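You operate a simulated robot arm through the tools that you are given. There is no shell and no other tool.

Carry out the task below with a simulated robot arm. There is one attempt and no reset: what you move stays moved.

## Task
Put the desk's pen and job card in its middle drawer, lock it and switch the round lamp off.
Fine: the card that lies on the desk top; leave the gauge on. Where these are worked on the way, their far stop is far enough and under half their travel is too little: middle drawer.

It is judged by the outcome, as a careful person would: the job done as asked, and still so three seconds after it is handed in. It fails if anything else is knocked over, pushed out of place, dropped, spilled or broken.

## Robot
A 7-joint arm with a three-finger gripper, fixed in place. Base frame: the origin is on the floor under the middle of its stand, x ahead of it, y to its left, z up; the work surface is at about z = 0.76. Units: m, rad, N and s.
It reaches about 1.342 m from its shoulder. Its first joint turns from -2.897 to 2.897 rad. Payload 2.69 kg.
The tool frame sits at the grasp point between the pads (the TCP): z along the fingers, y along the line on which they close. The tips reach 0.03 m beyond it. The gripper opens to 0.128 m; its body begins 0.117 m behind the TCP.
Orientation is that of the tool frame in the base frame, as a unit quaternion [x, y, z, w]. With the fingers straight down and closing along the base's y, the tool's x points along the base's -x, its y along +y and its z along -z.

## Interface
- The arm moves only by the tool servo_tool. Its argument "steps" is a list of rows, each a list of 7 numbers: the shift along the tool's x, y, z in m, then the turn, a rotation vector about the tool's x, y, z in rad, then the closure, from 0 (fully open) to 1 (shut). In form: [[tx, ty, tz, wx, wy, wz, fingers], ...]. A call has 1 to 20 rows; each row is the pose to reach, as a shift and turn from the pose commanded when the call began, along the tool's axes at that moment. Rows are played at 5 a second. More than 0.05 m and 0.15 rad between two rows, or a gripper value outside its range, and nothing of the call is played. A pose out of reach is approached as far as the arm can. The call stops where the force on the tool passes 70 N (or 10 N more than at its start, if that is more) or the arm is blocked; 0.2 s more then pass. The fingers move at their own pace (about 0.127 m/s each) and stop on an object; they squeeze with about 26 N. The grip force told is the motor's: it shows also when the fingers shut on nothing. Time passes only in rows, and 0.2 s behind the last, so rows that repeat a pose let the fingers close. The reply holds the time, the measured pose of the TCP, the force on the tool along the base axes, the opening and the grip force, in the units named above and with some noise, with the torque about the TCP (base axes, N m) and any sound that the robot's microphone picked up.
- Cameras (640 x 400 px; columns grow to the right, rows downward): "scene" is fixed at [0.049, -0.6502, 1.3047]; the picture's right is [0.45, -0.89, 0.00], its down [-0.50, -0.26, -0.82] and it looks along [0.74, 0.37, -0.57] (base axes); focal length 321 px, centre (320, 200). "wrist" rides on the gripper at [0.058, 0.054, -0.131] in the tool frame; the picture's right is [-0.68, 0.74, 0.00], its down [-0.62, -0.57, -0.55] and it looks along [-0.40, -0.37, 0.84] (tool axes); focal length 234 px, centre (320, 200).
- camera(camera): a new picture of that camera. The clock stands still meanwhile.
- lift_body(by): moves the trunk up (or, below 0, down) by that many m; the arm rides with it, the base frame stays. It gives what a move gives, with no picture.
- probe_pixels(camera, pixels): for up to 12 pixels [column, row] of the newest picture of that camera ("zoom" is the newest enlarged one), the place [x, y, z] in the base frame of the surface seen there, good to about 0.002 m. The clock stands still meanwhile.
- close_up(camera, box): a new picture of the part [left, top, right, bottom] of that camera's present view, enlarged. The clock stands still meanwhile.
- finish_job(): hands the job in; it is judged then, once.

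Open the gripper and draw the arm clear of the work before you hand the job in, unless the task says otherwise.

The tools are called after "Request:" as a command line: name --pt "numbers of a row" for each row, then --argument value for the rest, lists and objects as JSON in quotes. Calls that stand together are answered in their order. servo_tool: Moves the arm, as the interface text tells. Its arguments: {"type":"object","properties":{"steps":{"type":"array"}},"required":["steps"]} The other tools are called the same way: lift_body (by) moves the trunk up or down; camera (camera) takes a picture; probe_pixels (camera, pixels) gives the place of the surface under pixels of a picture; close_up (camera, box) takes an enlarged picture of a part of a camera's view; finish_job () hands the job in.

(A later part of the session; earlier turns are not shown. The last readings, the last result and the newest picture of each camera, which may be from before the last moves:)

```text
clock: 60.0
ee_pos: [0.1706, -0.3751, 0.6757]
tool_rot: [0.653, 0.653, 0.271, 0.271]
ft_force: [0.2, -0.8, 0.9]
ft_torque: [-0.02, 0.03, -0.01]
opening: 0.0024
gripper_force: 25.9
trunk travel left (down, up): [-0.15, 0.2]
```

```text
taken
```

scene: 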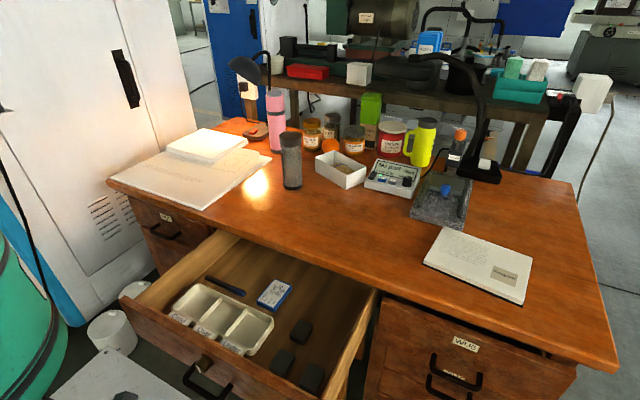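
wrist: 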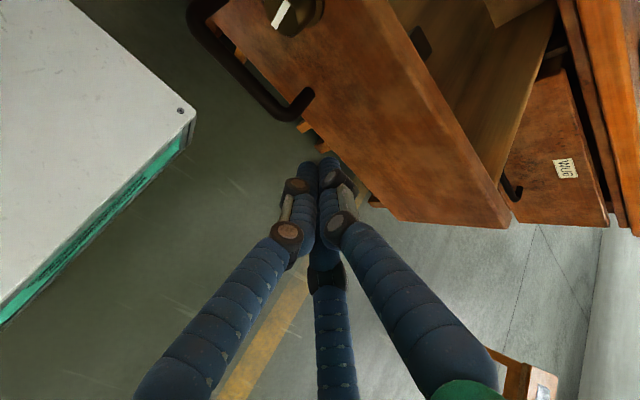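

The shut fingertips are ~5 cm in front of the face, right of the handle. I push along +x in small steps.

Request:
servo_tool --pt "0 0.014 0.014 0 0 0 1" --pt "0 0.028 0.028 0 0 0 1" --pt "0 0.039 0.039 0 0 0 1" --pt "0 0.05 0.05 0 0 0 1" --pt "0 0.06 0.06 0 0 0 1" --pt "0 0.071 0.071 0 0 0 1"

Request:
camera --camera "scene"

Request:
camera --camera "wrist"

```text
clock: 61.4
ee_pos: [0.2696, -0.376, 0.675]
tool_rot: [0.652, 0.654, 0.27, 0.271]
ft_force: [-0.4, 0.3, 0.2]
ft_torque: [0.0, -0.01, 0.02]
opening: 0.0021
gripper_force: 26.0
trunk travel left (down, up): [-0.15, 0.2]
```

```text
taken
```

scene: 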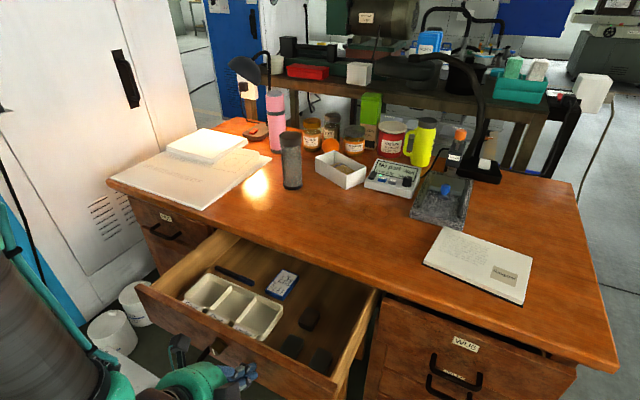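

```text
taken
```

wrist: 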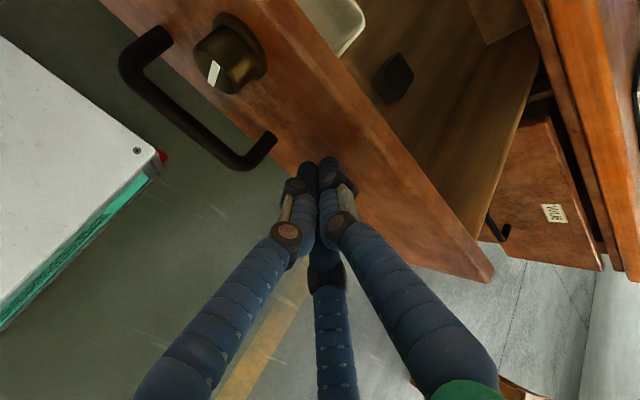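

The drawer slides in smoothly with its contents in place. I continue pushing.

Request:
servo_tool --pt "0 0.014 0.014 0 0 0 1" --pt "0 0.028 0.028 0 0 0 1" --pt "0 0.042 0.042 0 0 0 1" --pt "0 0.056 0.056 0 0 0 1" --pt "0 0.07 0.07 0 0 0 1" --pt "0 0.084 0.084 0 0 0 1" --pt "0 0.098 0.098 0 0 0 1" --pt "0 0.112 0.112 0 0 0 1" --pt "0 0.125 0.125 0 0 0 1"

Request:
camera --camera "scene"

Request:
camera --camera "wrist"

```text
clock: 63.4
ee_pos: [0.4489, -0.374, 0.6744]
tool_rot: [0.653, 0.653, 0.27, 0.272]
ft_force: [0.6, 0.1, 0.5]
ft_torque: [0.01, 0.0, -0.02]
opening: 0.0019
gripper_force: 26.1
trunk travel left (down, up): [-0.15, 0.2]
```

```text
taken
```

scene: 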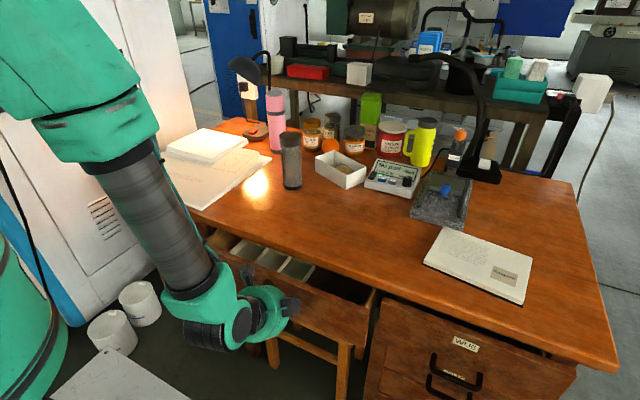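

```text
taken
```

wrist: 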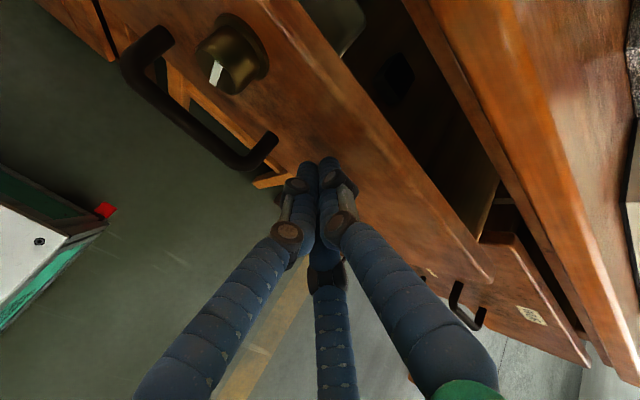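

About 7 cm remain. I push on, slower near the end.

Request:
servo_tool --pt "0 0.011 0.011 0 0 0 1" --pt "0 0.022 0.022 0 0 0 1" --pt "0 0.032 0.032 0 0 0 1" --pt "0 0.039 0.039 0 0 0 1" --pt "0 0.044 0.044 0 0 0 1" --pt "0 0.047 0.047 0 0 0 1" --pt "0 0.05 0.05 0 0 0 1"

Request:
camera --camera "scene"

Request:
camera --camera "wrist"

```text
clock: 65.0
ee_pos: [0.518, -0.376, 0.6753]
tool_rot: [0.653, 0.653, 0.27, 0.271]
ft_force: [-3.1, 0.6, -1.0]
ft_torque: [0.03, 0.05, 0.01]
opening: 0.0023
gripper_force: 26.3
trunk travel left (down, up): [-0.15, 0.2]
```

```text
taken
```

scene: 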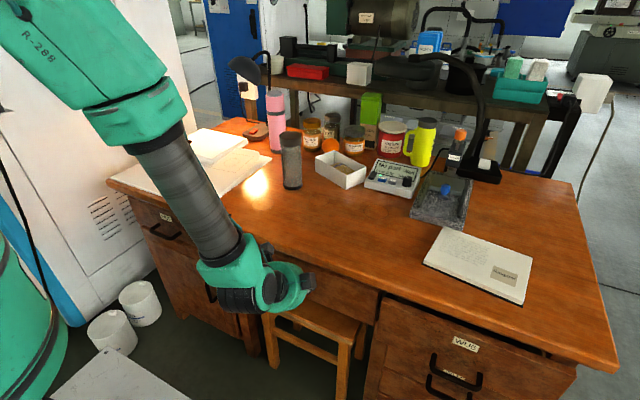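

```text
taken
```

wrist: 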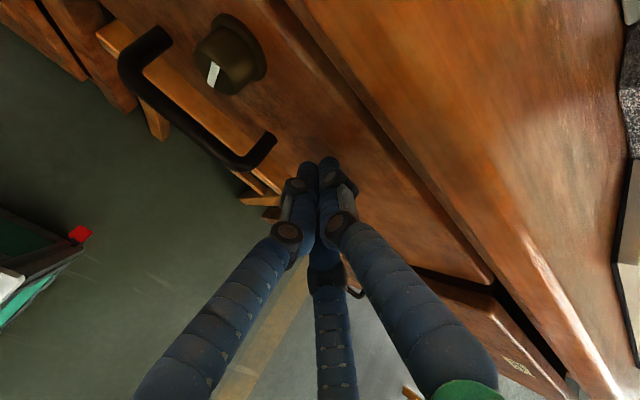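

The drawer looks nearly shut (force only 3 N). I press further in 3 mm increments until it seats.

Request:
servo_tool --pt "0 0.002 0.002 0 0 0 1" --pt "0 0.004 0.004 0 0 0 1" --pt "0 0.006 0.006 0 0 0 1" --pt "0 0.008 0.008 0 0 0 1"

Request:
probe_pixels --camera "wrist" --pixels '[[300, 90], [330, 120], [190, 100], [230, 90], [210, 35], [400, 200]]'

```text
clock: 66.0
ee_pos: [0.5263, -0.376, 0.6758]
tool_rot: [0.655, 0.653, 0.269, 0.27]
ft_force: [-61.0, -12.5, 19.8]
ft_torque: [-0.16, -0.16, -0.33]
opening: 0.002
gripper_force: 25.7
trunk travel left (down, up): [-0.15, 0.2]
```

```text
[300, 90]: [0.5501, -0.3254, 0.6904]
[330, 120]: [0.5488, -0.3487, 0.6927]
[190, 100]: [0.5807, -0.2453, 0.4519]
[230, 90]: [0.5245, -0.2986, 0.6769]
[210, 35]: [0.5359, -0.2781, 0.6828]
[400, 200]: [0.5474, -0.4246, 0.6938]
```

Seated: 61 N resistance at full closure. I back out along the tool by 12 cm and check that the drawer face is flush.

Request:
servo_tool --pt "0 -0.003 -0.02 0 0 0 1" --pt "0 -0.003 -0.05 0 0 0 1" --pt "0 -0.003 -0.085 0 0 0 1" --pt "0 -0.003 -0.12 0 0 0 1"

Request:
camera --camera "scene"

Request:
camera --camera "wrist"

```text
clock: 67.0
ee_pos: [0.4429, -0.3732, 0.7575]
tool_rot: [0.654, 0.653, 0.27, 0.271]
ft_force: [0.1, 0.5, -1.4]
ft_torque: [0.0, 0.0, -0.03]
opening: 0.0023
gripper_force: 26.0
trunk travel left (down, up): [-0.15, 0.2]
```

```text
taken
```

scene: 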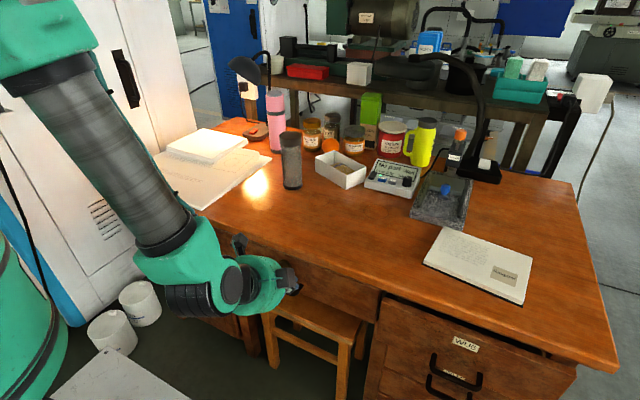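

```text
taken
```

wrist: 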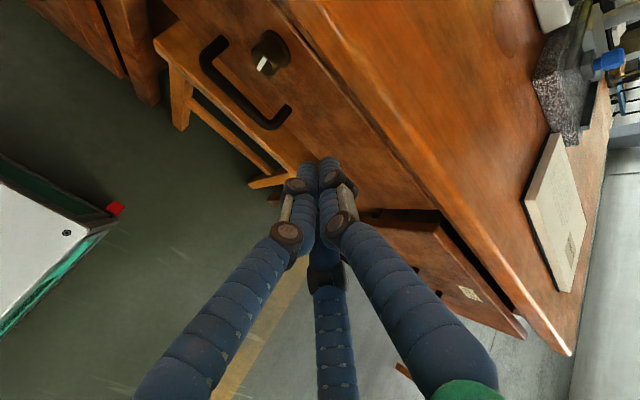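

The drawer appears closed. I probe its face and the knob, and the underside of the desk top near the knob.

Request:
close_up --camera "wrist" --box '[190, 0, 390, 125]'

Request:
probe_pixels --camera "zoom" --pixels '[[350, 300], [250, 100], [400, 180], [340, 60], [360, 100], [330, 20], [235, 205], [270, 190], [258, 150], [300, 165], [430, 340], [150, 60]]'

```text
3.20 times, centred on (290, 62) of wrist
```

zoom: 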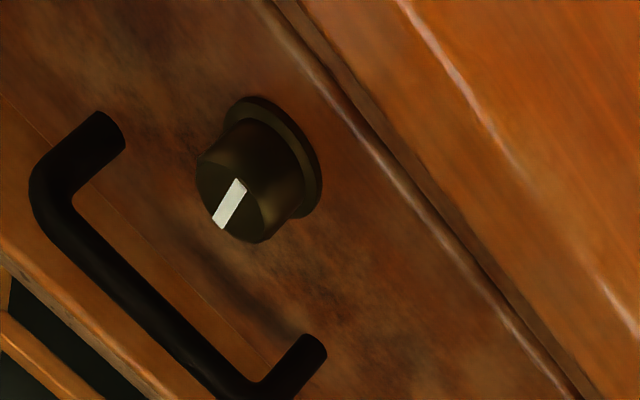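

```text
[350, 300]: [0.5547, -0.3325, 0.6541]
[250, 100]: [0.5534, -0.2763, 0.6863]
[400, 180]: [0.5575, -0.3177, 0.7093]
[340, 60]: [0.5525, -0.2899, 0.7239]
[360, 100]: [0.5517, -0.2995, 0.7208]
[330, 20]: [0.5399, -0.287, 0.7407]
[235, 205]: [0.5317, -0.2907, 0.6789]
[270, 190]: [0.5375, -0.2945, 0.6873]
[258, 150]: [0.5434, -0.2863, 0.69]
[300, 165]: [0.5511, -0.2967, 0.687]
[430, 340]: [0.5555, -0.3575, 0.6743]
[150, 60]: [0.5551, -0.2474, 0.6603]
```

Drawer is flush (face x≈0.555). Now I need the knob's exact centre: zoom in on it.

Request:
close_up --camera "wrist" --box '[240, 20, 304, 60]'

Request:
close_up --camera "wrist" --box '[240, 30, 304, 80]'

```text
10.00 times, centred on (272, 40) of wrist
```

zoom: 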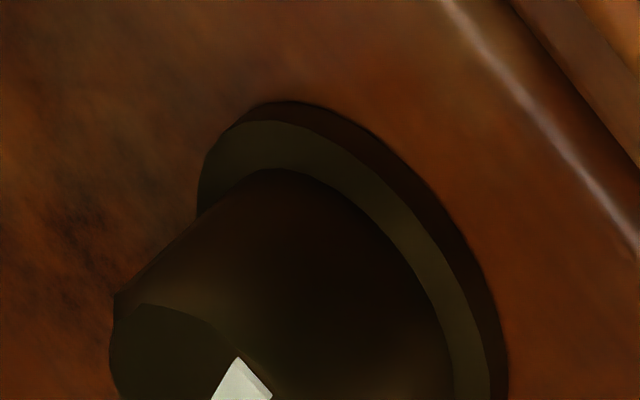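

```text
8.00 times, centred on (272, 55) of wrist
```

zoom: 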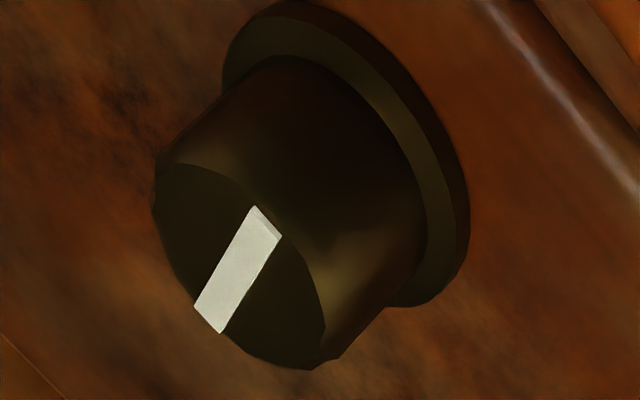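

Request:
probe_pixels --camera "zoom" --pixels '[[238, 268], [165, 190], [310, 345], [190, 170], [300, 290], [185, 270], [265, 215], [205, 320], [250, 30], [465, 200], [415, 295], [345, 150]]'

```text
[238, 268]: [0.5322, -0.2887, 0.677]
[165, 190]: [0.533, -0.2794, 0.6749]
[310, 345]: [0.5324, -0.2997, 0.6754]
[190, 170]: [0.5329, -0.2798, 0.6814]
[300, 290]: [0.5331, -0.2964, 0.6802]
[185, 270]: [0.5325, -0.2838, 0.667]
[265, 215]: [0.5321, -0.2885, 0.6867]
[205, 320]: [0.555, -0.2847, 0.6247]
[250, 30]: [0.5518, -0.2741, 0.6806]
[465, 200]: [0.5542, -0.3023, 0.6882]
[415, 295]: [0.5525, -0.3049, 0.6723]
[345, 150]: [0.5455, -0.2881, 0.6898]
```

Knob centre is about y=-0.2895, z=0.677, front at x=0.532, diameter ~22 mm. I approach the horizontal pose gradually: first tilt 17° more while moving to (0.43,-0.30,0.72).

Request:
servo_tool --pt "0.018 -0.009 0.004 -0.075 0 0 0.7" --pt "0.037 -0.018 0.009 -0.15 0 0 0.7" --pt "0.055 -0.027 0.013 -0.225 0 0 0.7" --pt "0.073 -0.0357 0.0173 -0.3 0 0 0.7"

Request:
camera --camera "scene"

```text
clock: 68.0
ee_pos: [0.4298, -0.3014, 0.7203]
tool_rot: [0.605, 0.606, 0.364, 0.366]
ft_force: [1.0, -0.2, 0.7]
ft_torque: [0.01, 0.03, 0.03]
opening: 0.0382
gripper_force: 0.1
trunk travel left (down, up): [-0.15, 0.2]
```

```text
taken
```

scene: 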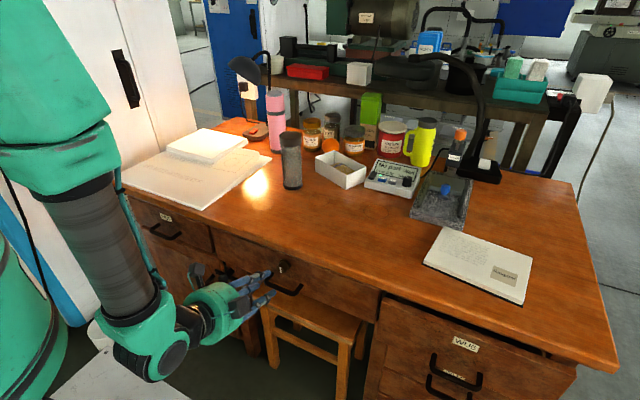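

The arm copes well (62° tilt). I tilt another 16° and move to (0.45,-0.29,0.69).

Request:
servo_tool --pt "0.003 -0.004 0.008 -0.07 0 0 0.65" --pt "0.006 -0.0086 0.016 -0.14 0 0 0.65" --pt "0.009 -0.013 0.024 -0.21 0 0 0.65" --pt "0.0115 -0.0172 0.0317 -0.28 0 0 0.65"

Request:
camera --camera "scene"

```text
clock: 69.0
ee_pos: [0.4505, -0.2909, 0.6903]
tool_rot: [0.547, 0.549, 0.445, 0.448]
ft_force: [-0.1, -0.3, -0.1]
ft_torque: [0.03, 0.04, -0.03]
opening: 0.045
gripper_force: 0.0
trunk travel left (down, up): [-0.15, 0.2]
```

```text
taken
```

scene: 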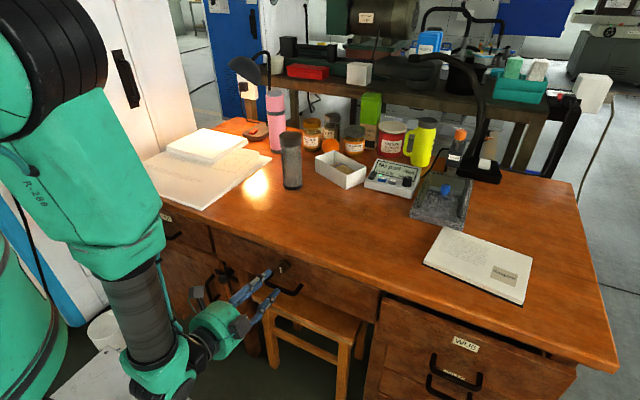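

At 78° tilt. I complete the tilt to horizontal and line up with the knob at (0.455,-0.2895,0.677).

Request:
servo_tool --pt "0.0007 -0.006 0.0038 -0.1 0 0 0.62" --pt "0.0014 -0.012 0.0076 -0.203 0 0 0.62" --pt "0.0014 -0.012 0.0076 -0.203 0 0 0.62"

Request:
camera --camera "wrist"

```text
clock: 69.8
ee_pos: [0.4554, -0.2887, 0.6763]
tool_rot: [0.5, 0.501, 0.499, 0.5]
ft_force: [0.4, -0.8, 0.4]
ft_torque: [0.01, 0.01, 0.02]
opening: 0.0487
gripper_force: 0.1
trunk travel left (down, up): [-0.15, 0.2]
```

```text
taken
```

wrist: 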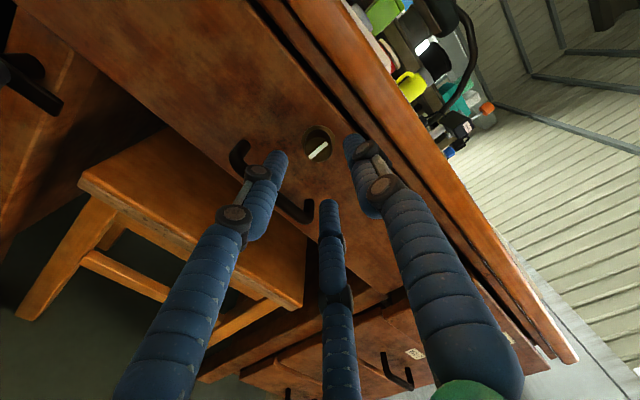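

Horizontal and aligned. I roll the hand -60° so that one finger points down and two flank the knob below the desk overhang.

Request:
servo_tool --pt "0 0 0 0 0 -0.131 0.62" --pt "0 0 0 0 0 -0.262 0.62" --pt "0 0 0 0 0 -0.393 0.62" --pt "0 0 0 0 0 -0.524 0.62" --pt "0 0 0 0 0 -0.655 0.62" --pt "0 0 0 0 0 -0.785 0.62" --pt "0 0 0 0 0 -0.916 0.62" --pt "0 0 0 0 0 -1.047 0.62" --pt "0 0 0 0 0 -1.047 0.62"

Request:
camera --camera "wrist"

Request:
camera --camera "scene"

```text
clock: 71.8
ee_pos: [0.4541, -0.2893, 0.6765]
tool_rot: [0.182, 0.684, 0.182, 0.682]
ft_force: [0.0, 0.9, 0.0]
ft_torque: [0.01, -0.02, 0.0]
opening: 0.0486
gripper_force: 0.0
trunk travel left (down, up): [-0.15, 0.2]
```

```text
taken
```

wrist: 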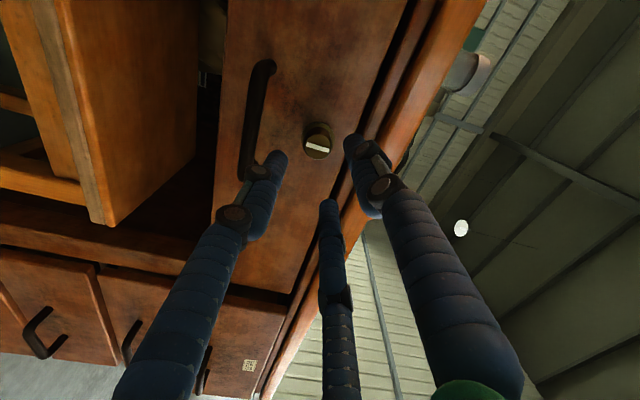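

```text
taken
```

scene: 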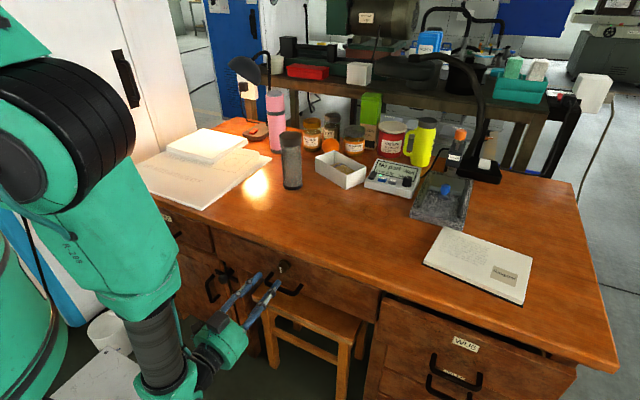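

I re-measure the knob's centre from this straight-on view.

Request:
close_up --camera "wrist" --box '[286, 115, 350, 165]'

Request:
probe_pixels --camera "wrist" --pixels '[[308, 148], [317, 147], [326, 152], [318, 137], [318, 157], [306, 140], [330, 140], [325, 126], [350, 120], [395, 100], [270, 100], [251, 150]]'

```text
8.00 times, centred on (318, 140) of wrist
```

zoom: 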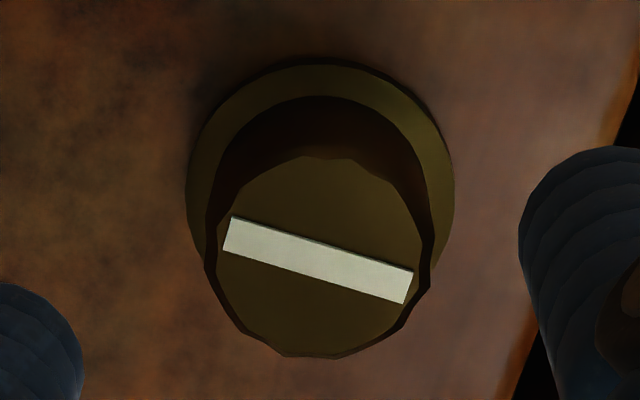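

```text
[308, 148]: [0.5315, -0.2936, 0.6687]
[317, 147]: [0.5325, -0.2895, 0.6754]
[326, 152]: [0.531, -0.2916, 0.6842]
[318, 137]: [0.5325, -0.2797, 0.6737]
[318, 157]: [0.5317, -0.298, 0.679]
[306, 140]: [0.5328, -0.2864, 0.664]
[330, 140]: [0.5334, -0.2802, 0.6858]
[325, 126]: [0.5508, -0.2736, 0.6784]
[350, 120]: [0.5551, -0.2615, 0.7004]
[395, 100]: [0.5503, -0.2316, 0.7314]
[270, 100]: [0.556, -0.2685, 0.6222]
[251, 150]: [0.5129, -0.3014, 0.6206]
```

The knob centre is (−0.2893, 0.676), exactly on my tool axis. I advance 6.4 cm along the tool.

Request:
servo_tool --pt "0 0 0.02 0 0 0 0.62" --pt "0 0 0.04 0 0 0 0.62" --pt "0 0 0.055 0 0 0 0.62" --pt "0 0 0.063 0 0 0 0.62" --pt "0 0 0.063 0 0 0 0.62"

Request:
camera --camera "wrist"

Request:
close_up --camera "scene" --box '[200, 220, 340, 320]'

```text
clock: 73.0
ee_pos: [0.5185, -0.2889, 0.6773]
tool_rot: [0.183, 0.684, 0.182, 0.682]
ft_force: [0.0, -0.7, 0.0]
ft_torque: [-0.01, -0.02, 0.0]
opening: 0.0486
gripper_force: 0.1
trunk travel left (down, up): [-0.15, 0.2]
```

```text
taken
```

wrist: 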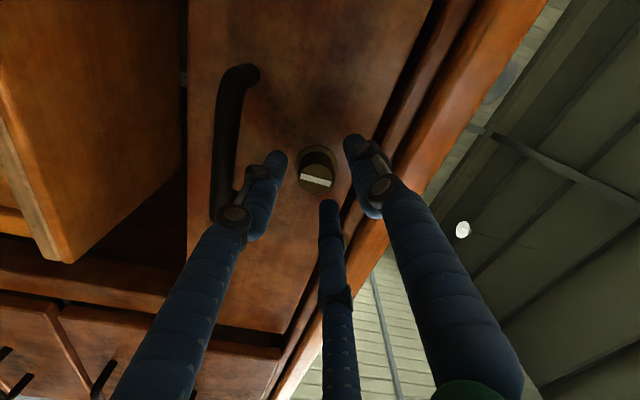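

```text
4.00 times, centred on (270, 270) of scene
```

zoom: 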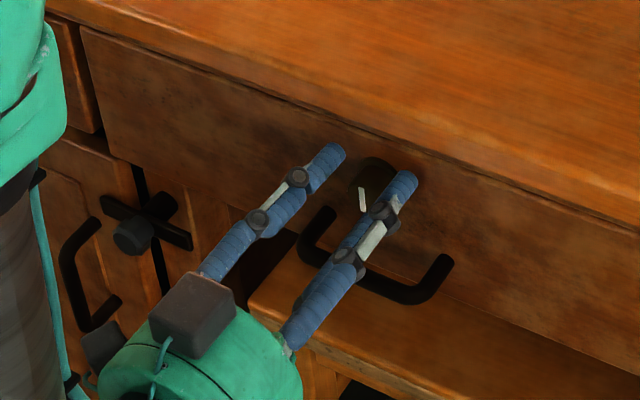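

No contact yet, fingers flank the knob. I close on it.

Request:
servo_tool --pt "0 0 0 0 0 0 0.75" --pt "0 0 0 0 0 0 0.85" --pt "0 0 0 0 0 0 0.95" --pt "0 0 0 0 0 0 1.0"

Request:
camera --camera "wrist"

Request:
close_up --camera "scene" --box '[230, 230, 340, 300]'

```text
clock: 74.0
ee_pos: [0.5177, -0.2894, 0.6749]
tool_rot: [0.184, 0.685, 0.183, 0.68]
ft_force: [-1.6, -4.3, -35.3]
ft_torque: [-0.01, 1.12, -0.14]
opening: 0.0275
gripper_force: 25.9
trunk travel left (down, up): [-0.15, 0.2]
```

```text
taken
```

wrist: 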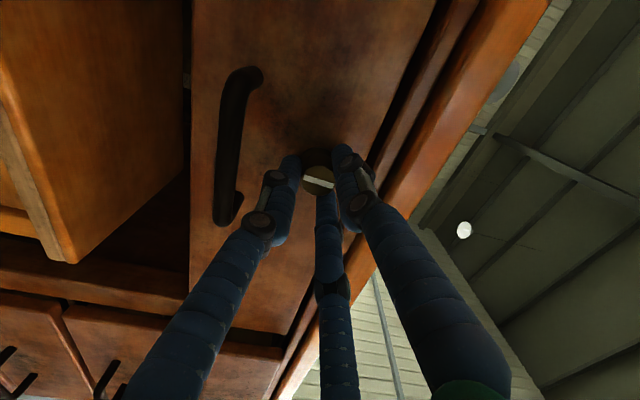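

```text
5.71 times, centred on (285, 265) of scene
```

zoom: 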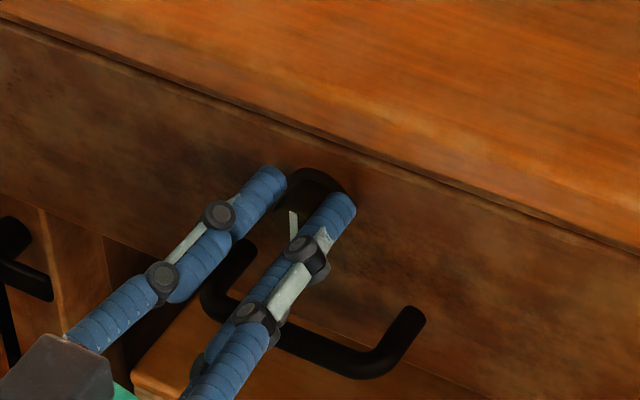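

The knob is gripped (opening 27 mm), with 35 N pushing down from a slight height mismatch. I lower 2.5 mm and start turning clockwise (seen from the front).

Request:
servo_tool --pt "0.0022 -0.0012 0 0 0 0 1" --pt "0.0022 -0.0012 0 0 0 0.1 1" --pt "0.0022 -0.0012 0 0 0 0.2 1" --pt "0.0022 -0.0012 0 0 0 0.3 1" --pt "0.0022 -0.0012 0 0 0 0.4 1"

Request:
camera --camera "wrist"

Request:
close_up --camera "scene" --box '[230, 230, 340, 300]'

```text
clock: 75.2
ee_pos: [0.5189, -0.2891, 0.6741]
tool_rot: [0.316, 0.634, 0.315, 0.632]
ft_force: [-6.3, 2.1, -21.8]
ft_torque: [0.02, 0.51, 0.14]
opening: 0.0261
gripper_force: 44.5
trunk travel left (down, up): [-0.15, 0.2]
```

```text
taken
```

wrist: 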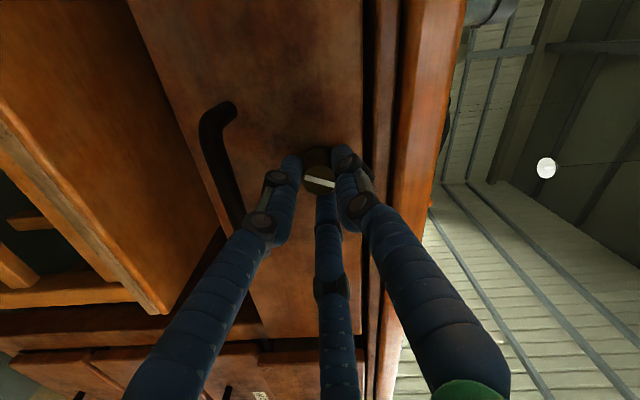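

```text
5.71 times, centred on (285, 265) of scene
```

zoom: 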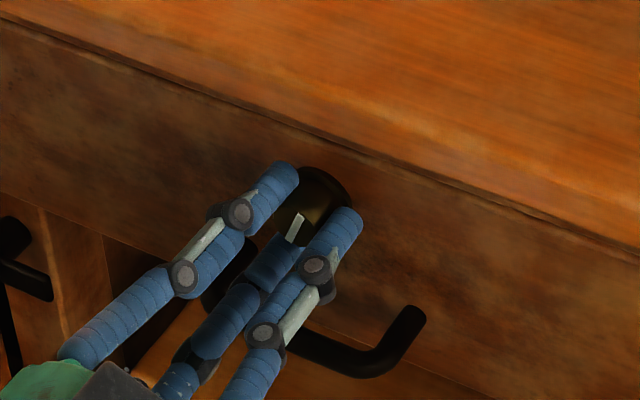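

The knob turns with the hand (marker keeps its place in the wrist view and tilts in the scene view). I continue clockwise toward 90°.

Request:
servo_tool --pt "0.0005 -0.0005 0 0 0 0.12 1" --pt "0.0005 -0.0005 0 0 0 0.24 1" --pt "0.0005 -0.0005 0 0 0 0.36 1" --pt "0.0005 -0.0005 0 0 0 0.48 1" --pt "0.0005 -0.0005 0 0 0 0.6 1" --pt "0.0005 -0.0005 0 0 0 0.72 1" --pt "0.0005 -0.0005 0 0 0 0.84 1"

Request:
camera --camera "wrist"

Request:
close_up --camera "scene" --box '[230, 230, 340, 300]'

```text
clock: 76.8
ee_pos: [0.5178, -0.2904, 0.6738]
tool_rot: [0.547, 0.449, 0.546, 0.449]
ft_force: [2.1, 8.8, 1.3]
ft_torque: [0.01, -0.44, 0.8]
opening: 0.0261
gripper_force: 45.3
trunk travel left (down, up): [-0.15, 0.2]
```

```text
taken
```

wrist: 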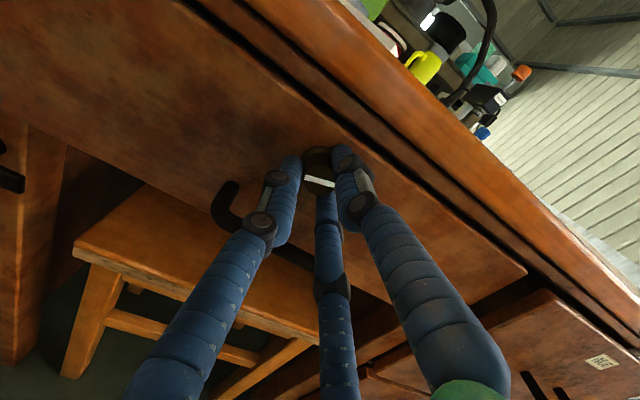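

```text
5.71 times, centred on (285, 265) of scene
```

zoom: 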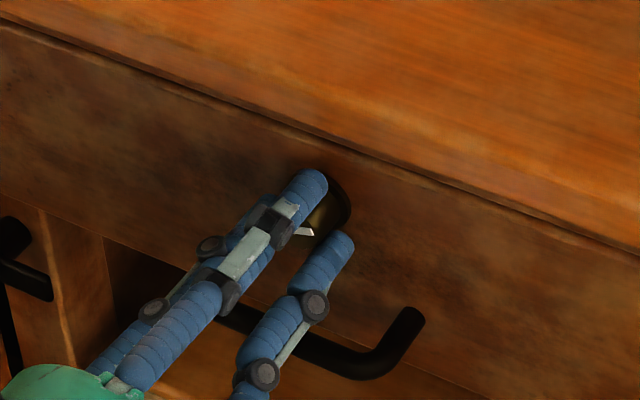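

About 71° turned and still moving with little torque. I continue to 90° and a bit beyond, feeling for a stop.

Request:
servo_tool --pt "0 0 0 0 0 0.08 1" --pt "0 0 0 0 0 0.16 1" --pt "0 0 0 0 0 0.24 1" --pt "0 0 0 0 0 0.33 1"

Request:
close_up --camera "wrist" --box '[270, 130, 370, 205]'

Request:
close_up --camera "scene" --box '[260, 250, 310, 282]'

```text
clock: 77.8
ee_pos: [0.5172, -0.2889, 0.6736]
tool_rot: [0.613, 0.355, 0.612, 0.353]
ft_force: [-0.9, 9.8, 5.4]
ft_torque: [0.0, -0.15, 0.36]
opening: 0.0263
gripper_force: 45.4
trunk travel left (down, up): [-0.15, 0.2]
```

```text
5.33 times, centred on (320, 168) of wrist
```

zoom: 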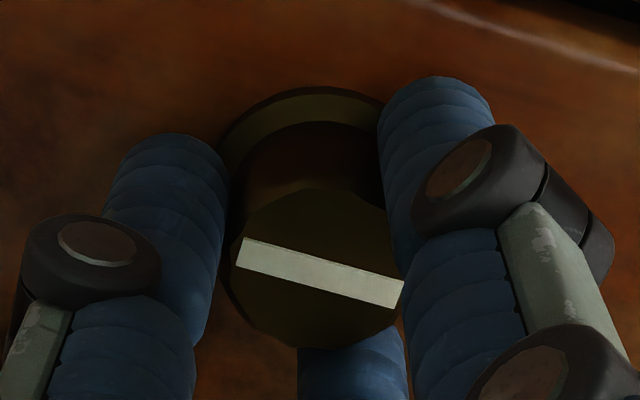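

```text
12.50 times, centred on (285, 266) of scene
```

zoom: 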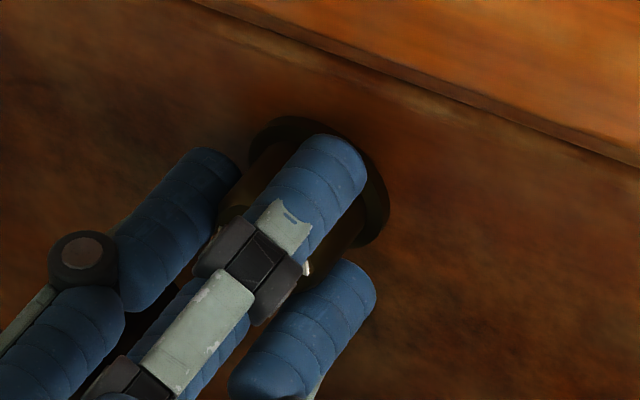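

Now 90° turned, with no stop or torque felt yet. I try a little further (12°) to feel whether there is an end stop.

Request:
servo_tool --pt "0 0 0 0 0 0.07 1" --pt "0 0 0 0 0 0.14 1" --pt "0 0 0 0 0 0.2 1"

Request:
close_up --camera "wrist" --box '[270, 130, 370, 205]'

```text
clock: 78.6
ee_pos: [0.5178, -0.29, 0.674]
tool_rot: [0.645, 0.291, 0.644, 0.291]
ft_force: [0.9, 7.4, 6.7]
ft_torque: [-0.33, -0.19, 0.18]
opening: 0.0261
gripper_force: 45.3
trunk travel left (down, up): [-0.15, 0.2]
```

```text
5.33 times, centred on (320, 168) of wrist
```

zoom: 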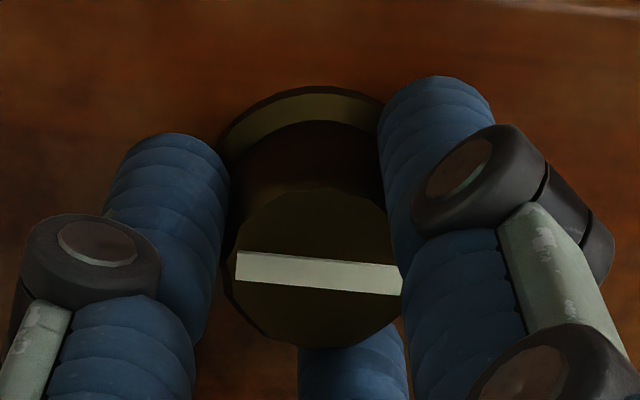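

The knob hit its stop at 90° (the hand slipped ~11° past it with 0.33 N m). The marker is now horizontal — locked position. I open the fingers slightly and back straight out.

Request:
servo_tool --pt "0 0 0 0 0 0 0.8" --pt "0 0 0 0 0 0 0.64" --pt "0 0 0 0 0 0 0.62" --pt "0 0 -0.02 0 0 0 0.62" --pt "0 0 -0.045 0 0 0 0.62" --pt "0 0 -0.07 0 0 0 0.62"

Request:
close_up --camera "wrist" --box '[250, 90, 390, 180]'

Request:
camera --camera "scene"

Request:
close_up --camera "scene" --box '[240, 240, 330, 300]'

```text
clock: 80.0
ee_pos: [0.4479, -0.2869, 0.6733]
tool_rot: [0.645, 0.292, 0.644, 0.29]
ft_force: [-0.3, 1.0, -0.6]
ft_torque: [-0.02, -0.01, 0.01]
opening: 0.0486
gripper_force: 0.1
trunk travel left (down, up): [-0.15, 0.2]
```

```text
4.44 times, centred on (320, 135) of wrist
```

zoom: 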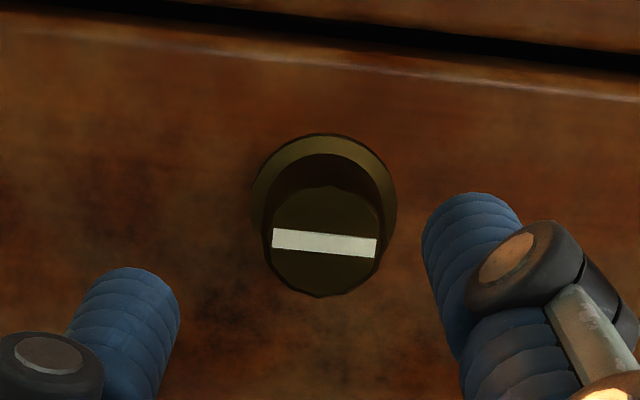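

```text
taken
```

scene: 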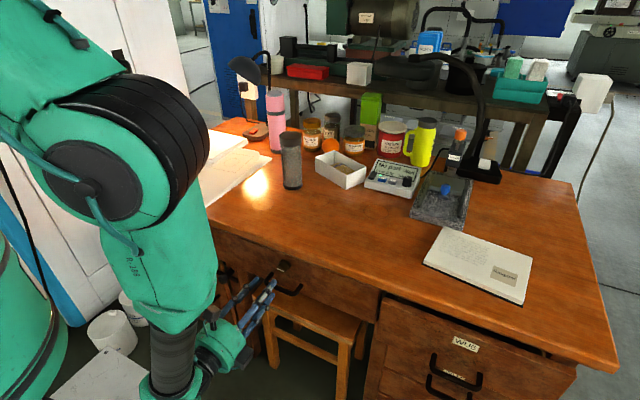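

```text
6.67 times, centred on (285, 270) of scene
```

zoom: 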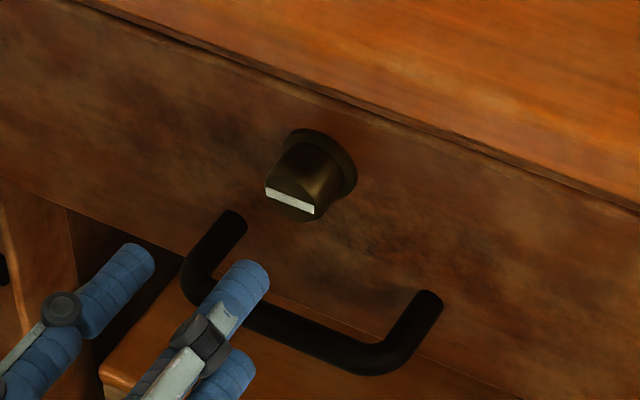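

The marker is now exactly horizontal and the drawer still flush. I roll the hand back (tool y up) so I can also check the lock with a gentle tug on the bar.

Request:
servo_tool --pt "0 0 0 0 0 -0.145 0.62" --pt "0 0 0 0 0 -0.29 0.62" --pt "0 0 0 0 0 -0.435 0.62" --pt "0 0 0 0 0 -0.58 0.62" --pt "0 0 0 0 0 -0.724 0.62" --pt "0 0 0 0 0 -0.724 0.62"

```text
clock: 81.4
ee_pos: [0.4482, -0.2899, 0.6729]
tool_rot: [0.5, 0.502, 0.499, 0.5]
ft_force: [0.1, 0.2, 0.5]
ft_torque: [-0.01, 0.02, -0.01]
opening: 0.0486
gripper_force: 0.1
trunk travel left (down, up): [-0.15, 0.2]
```

Now I lower to the bar's height (z≈0.616) and move forward around it.

Request:
servo_tool --pt "0 -0.03 0 0 0 0 0.66" --pt "0 -0.057 0 0 0 0 0.66" --pt "0 -0.057 0.02 0 0 0 0.66" --pt "0 -0.057 0.04 0 0 0 0.66" --pt "0 -0.057 0.057 0 0 0 0.66" --pt "0 -0.057 0.057 0 0 0 0.66"

Request:
camera --camera "wrist"

Request:
close_up --camera "scene" --box '[230, 230, 340, 300]'

```text
clock: 82.8
ee_pos: [0.5059, -0.2885, 0.6156]
tool_rot: [0.501, 0.501, 0.499, 0.5]
ft_force: [-3.0, -2.2, -20.9]
ft_torque: [-0.54, 0.31, -0.14]
opening: 0.0514
gripper_force: 4.1
trunk travel left (down, up): [-0.15, 0.2]
```

```text
taken
```

wrist: 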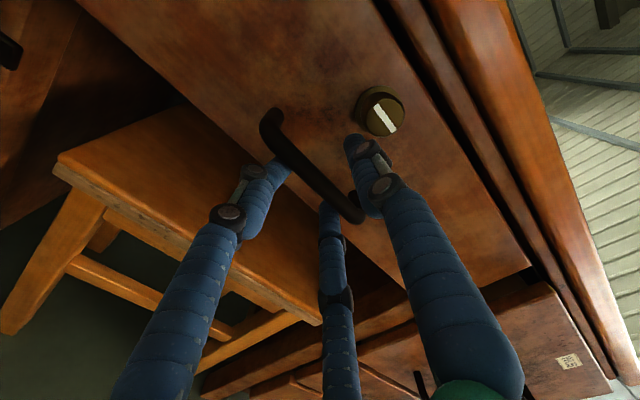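

```text
5.71 times, centred on (285, 265) of scene
```

zoom: 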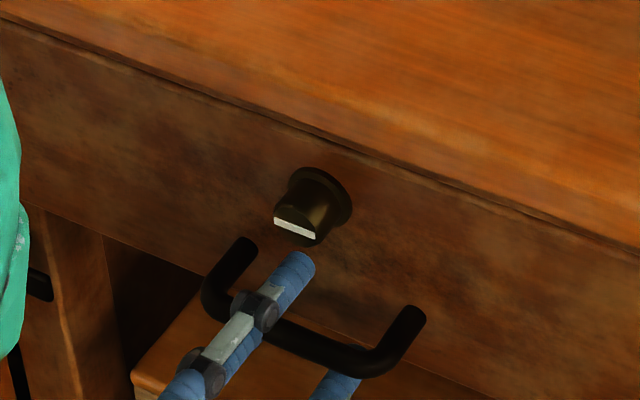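

The lower fingers press against the bar's underside (21 N). I lower 6 mm, close on the bar, and then tug by 8 mm.

Request:
servo_tool --pt "0 -0.006 0 0 0 0 0.66" --pt "0 -0.006 0 0 0 0 0.8" --pt "0 -0.006 0 0 0 0 1.0" --pt "0 -0.006 0 0 0 0 1.0" --pt "0 -0.006 0 0 0 0 1.0"

```text
clock: 84.0
ee_pos: [0.505, -0.2884, 0.6104]
tool_rot: [0.5, 0.502, 0.499, 0.499]
ft_force: [2.1, 3.9, -8.3]
ft_torque: [0.14, 0.15, 0.13]
opening: 0.021
gripper_force: 44.7
trunk travel left (down, up): [-0.15, 0.2]
```

Bar gripped at x=0.505. I tug gently 8 mm toward the robot in 2 mm steps.

Request:
servo_tool --pt "0 0 -0.002 0 0 0 1" --pt "0 0 -0.004 0 0 0 1" --pt "0 0 -0.006 0 0 0 1" --pt "0 0 -0.008 0 0 0 1"

Request:
close_up --camera "scene" --box '[230, 230, 340, 300]'

Request:
probe_pixels --camera "zoom" --pixels '[[100, 150], [480, 260], [420, 250], [150, 100]]'

```text
clock: 85.0
ee_pos: [0.4983, -0.2894, 0.6105]
tool_rot: [0.498, 0.503, 0.499, 0.499]
ft_force: [56.1, 13.7, -25.0]
ft_torque: [0.3, 0.54, 0.45]
opening: 0.0209
gripper_force: 44.8
trunk travel left (down, up): [-0.15, 0.2]
```

```text
5.71 times, centred on (285, 265) of scene
```

zoom: 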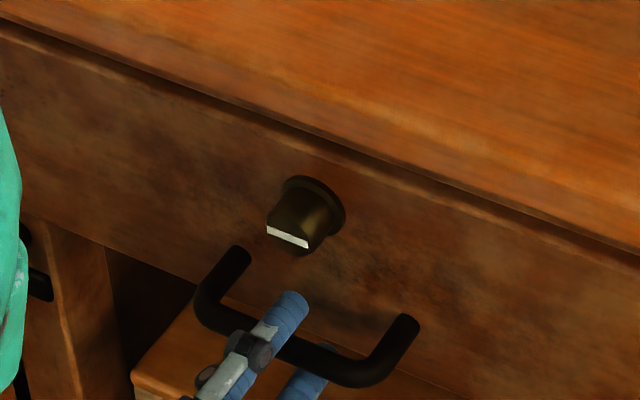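

```text
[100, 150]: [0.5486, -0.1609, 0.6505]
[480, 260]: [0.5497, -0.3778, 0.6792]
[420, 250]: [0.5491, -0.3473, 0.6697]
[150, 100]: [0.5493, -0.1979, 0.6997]
```

The drawer gave 6 mm of play and then held at 56 N: it is locked. I push it back flush (face 0.555) while still holding the bar.

Request:
servo_tool --pt "0 0 0.003 0 0 0 1" --pt "0 0 0.006 0 0 0 1" --pt "0 0 0.008 0 0 0 1" --pt "0 0 0.01 0 0 0 1"

Request:
close_up --camera "scene" --box '[230, 230, 340, 300]'

Request:
probe_pixels --camera "zoom" --pixels '[[100, 150], [480, 260], [420, 250], [150, 100]]'

```text
clock: 86.0
ee_pos: [0.5043, -0.2886, 0.6114]
tool_rot: [0.501, 0.501, 0.498, 0.5]
ft_force: [-32.6, -10.6, -19.7]
ft_torque: [-0.05, 0.19, -0.13]
opening: 0.0209
gripper_force: 45.8
trunk travel left (down, up): [-0.15, 0.2]
```

```text
5.71 times, centred on (285, 265) of scene
```

zoom: 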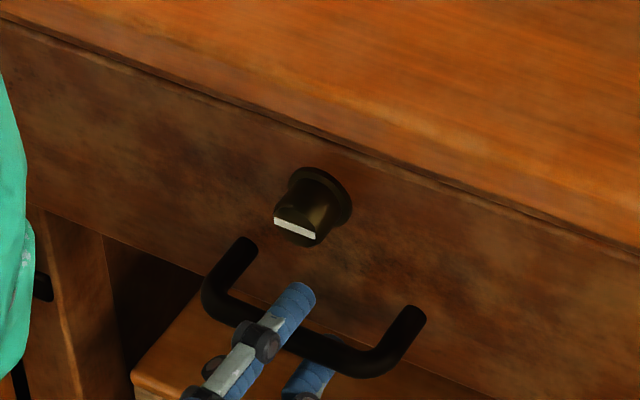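

```text
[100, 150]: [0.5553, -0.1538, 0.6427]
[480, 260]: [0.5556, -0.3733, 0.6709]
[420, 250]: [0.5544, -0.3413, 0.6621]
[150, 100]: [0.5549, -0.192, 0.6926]
```

Flush again at x=0.555 and locked. I release the bar and back straight out.

Request:
servo_tool --pt "0 0 -0.002 0 0 0 1.0" --pt "0 0 -0.002 0 0 0 0.7" --pt "0 0 -0.002 0 0 0 0.6" --pt "0 0 -0.002 0 0 0 0.58" --pt "0 0 -0.03 0 0 0 0.58" --pt "0 0 -0.06 0 0 0 0.58" --pt "0 0.03 -0.075 0 0 0 0.58" --pt "0 0.06 -0.08 0 0 0 0.58"

Request:
camera --camera "scene"

Request:
camera --camera "wrist"

```text
clock: 87.8
ee_pos: [0.4256, -0.291, 0.6724]
tool_rot: [0.501, 0.501, 0.499, 0.5]
ft_force: [-1.4, 0.7, -0.6]
ft_torque: [-0.01, -0.02, 0.02]
opening: 0.0536
gripper_force: 0.0
trunk travel left (down, up): [-0.15, 0.2]
```

```text
taken
```

scene: 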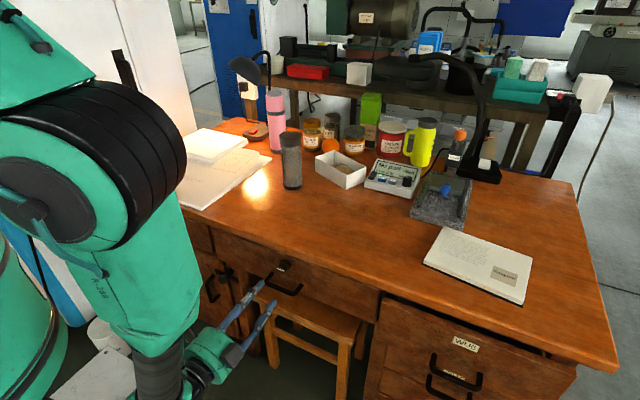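

```text
taken
```

wrist: 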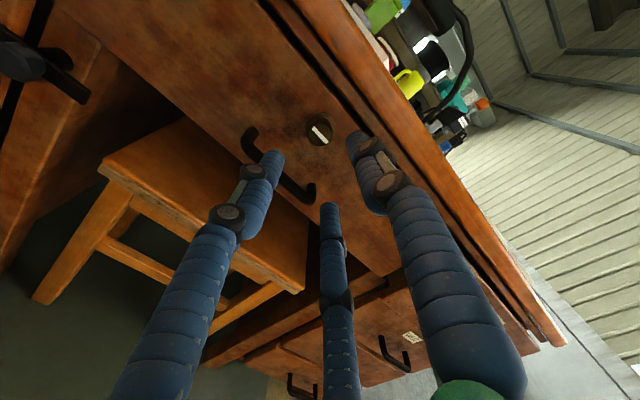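

The drawer task is complete. I untilt the hand back to vertical while rising in front of the desk to z≈0.98.

Request:
servo_tool --pt "0 0.028 0 0.1428 0 0 0.7" --pt "0 0.056 0 0.2856 0 0 0.8" --pt "0 0.084 0 0.4284 0 0 0.9" --pt "0 0.112 0 0.5712 0 0 1" --pt "0 0.14 0 0.714 0 0 1" --pt "0 0.168 0 0.8568 0 0 1" --pt "0 0.196 0 0.9996 0 0 1" --pt "0 0.224 0 1.1424 0 0 1" --pt "0 0.252 0 1.2852 0 0 1" --pt "0 0.28 0 1.428 0 0 1" --pt "0 0.308 0 1.5708 0 0 1"

Request:
camera --camera "scene"

```text
clock: 90.2
ee_pos: [0.437, -0.2745, 0.9796]
tool_rot: [0.73, 0.683, 0.03, -0.003]
ft_force: [-6.0, -5.6, 0.5]
ft_torque: [0.57, -0.62, 0.0]
opening: 0.0024
gripper_force: 26.1
trunk travel left (down, up): [-0.15, 0.2]
```

```text
taken
```

scene: 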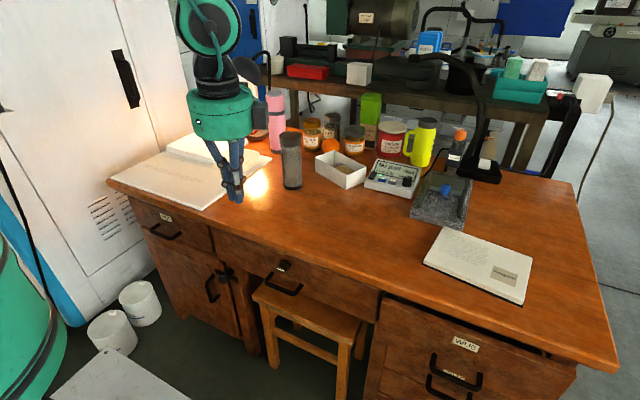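

Slightly unsettled but fine. I move the hand to the right, (0.55,-0.42,1.05), to get a clear view of the lamp.

Request:
servo_tool --pt "-0.03 0.025 -0.015 0 0 0 1" --pt "-0.06 0.05 -0.03 0 0 0 1" --pt "-0.09 0.075 -0.045 0 0 0 1" --pt "-0.12 0.1 -0.06 0 0 0 1" --pt "-0.14 0.115 -0.07 0 0 0 1" --pt "-0.14 0.115 -0.07 0 0 0 1"

Request:
camera --camera "scene"

Request:
close_up --camera "scene" --box '[215, 40, 305, 145]'

```text
clock: 91.6
ee_pos: [0.5436, -0.4298, 1.0499]
tool_rot: [0.707, 0.707, -0.001, 0.0]
ft_force: [-0.4, -0.1, 0.0]
ft_torque: [0.03, 0.02, 0.02]
opening: 0.0022
gripper_force: 26.2
trunk travel left (down, up): [-0.15, 0.2]
```

```text
taken
```

scene: 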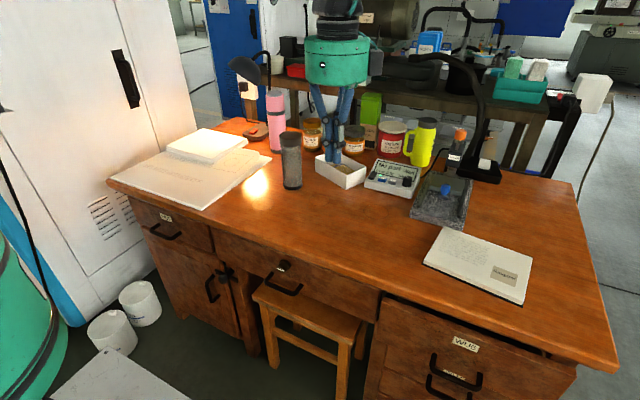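

```text
3.81 times, centred on (260, 92) of scene
```

zoom: 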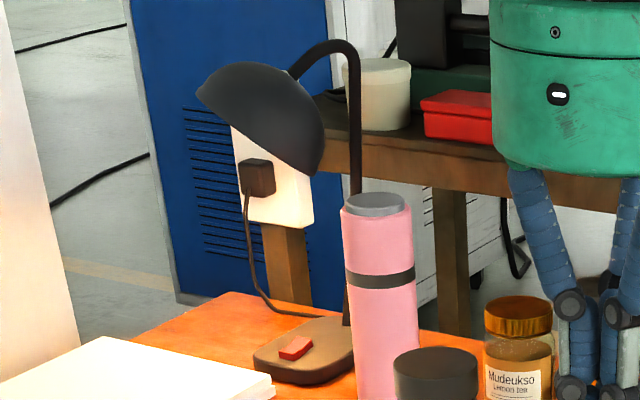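

I probe the shade's rim, the post, the base and the pink bottle in this zoomed view.

Request:
probe_pixels --camera "zoom" --pixels '[[200, 95], [233, 122], [270, 150], [310, 172], [320, 135], [260, 68], [295, 85], [352, 80], [354, 150], [347, 310], [345, 215], [410, 215]]'

Request:
probe_pixels --camera "zoom" --pixels '[[295, 348], [257, 360], [345, 365], [290, 380], [260, 375], [345, 335], [100, 360], [240, 385], [270, 395], [150, 345], [430, 360], [360, 330]]'

```text
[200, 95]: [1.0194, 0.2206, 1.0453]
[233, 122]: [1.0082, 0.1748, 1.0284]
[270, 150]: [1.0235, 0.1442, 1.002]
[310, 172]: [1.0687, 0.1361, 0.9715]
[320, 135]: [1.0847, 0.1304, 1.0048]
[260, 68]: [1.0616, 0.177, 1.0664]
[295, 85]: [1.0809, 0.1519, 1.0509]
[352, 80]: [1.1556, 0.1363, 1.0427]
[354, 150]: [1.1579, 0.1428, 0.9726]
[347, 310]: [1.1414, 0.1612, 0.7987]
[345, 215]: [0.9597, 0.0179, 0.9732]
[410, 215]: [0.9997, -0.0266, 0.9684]
```

```text
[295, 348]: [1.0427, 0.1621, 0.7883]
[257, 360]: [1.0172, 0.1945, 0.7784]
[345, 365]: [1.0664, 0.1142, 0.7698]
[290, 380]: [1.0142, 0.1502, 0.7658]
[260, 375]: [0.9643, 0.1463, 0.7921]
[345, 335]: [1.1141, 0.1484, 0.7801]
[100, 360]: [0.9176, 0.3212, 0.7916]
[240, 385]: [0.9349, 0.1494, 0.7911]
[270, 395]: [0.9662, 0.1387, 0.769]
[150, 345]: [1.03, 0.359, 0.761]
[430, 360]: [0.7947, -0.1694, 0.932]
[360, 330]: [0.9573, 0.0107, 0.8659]
```

The shade's rim is at x≈1.008–1.07, z≥0.97, so I must come in tilted from the front under it, with the single finger lowest. I rotate the hand half a turn while moving to (0.58,0.0,1.10).

Request:
servo_tool --pt "0.0215 0.002 -0.0025 0 0 -0.149 1" --pt "0.043 0.004 -0.005 0 0 -0.298 1" --pt "0.0645 0.006 -0.0075 0 0 -0.447 1" --pt "0.086 0.008 -0.01 0 0 -0.596 1" --pt "0.1075 0.01 -0.0125 0 0 -0.745 1" --pt "0.129 0.012 -0.015 0 0 -0.894 1" --pt "0.1505 0.014 -0.0175 0 0 -1.043 1" --pt "0.172 0.016 -0.02 0 0 -1.192 1" --pt "0.1935 0.018 -0.0225 0 0 -1.341 1" --pt "0.215 0.02 -0.025 0 0 -1.49 1" --pt "0.2365 0.022 -0.0275 0 0 -1.639 1" --pt "0.258 0.024 -0.03 0 0 -1.788 1" --pt "0.2795 0.026 -0.0325 0 0 -1.937 1" --pt "0.301 0.028 -0.035 0 0 -2.086 1" --pt "0.3225 0.03 -0.0375 0 0 -2.235 1" --pt "0.344 0.032 -0.04 0 0 -2.384 1" --pt "0.3655 0.034 -0.0425 0 0 -2.533 1" --pt "0.387 0.036 -0.045 0 0 -2.682 1" --pt "0.4085 0.038 -0.0475 0 0 -2.831 1" --pt "0.43 0.04 -0.05 0 0 -2.98 1"

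```text
clock: 95.8
ee_pos: [0.5815, 0.0029, 1.098]
tool_rot: [-0.649, 0.761, 0.0, -0.002]
ft_force: [0.1, 0.6, -0.5]
ft_torque: [-0.01, -0.01, 0.02]
opening: 0.002
gripper_force: 25.4
trunk travel left (down, up): [-0.15, 0.2]
```

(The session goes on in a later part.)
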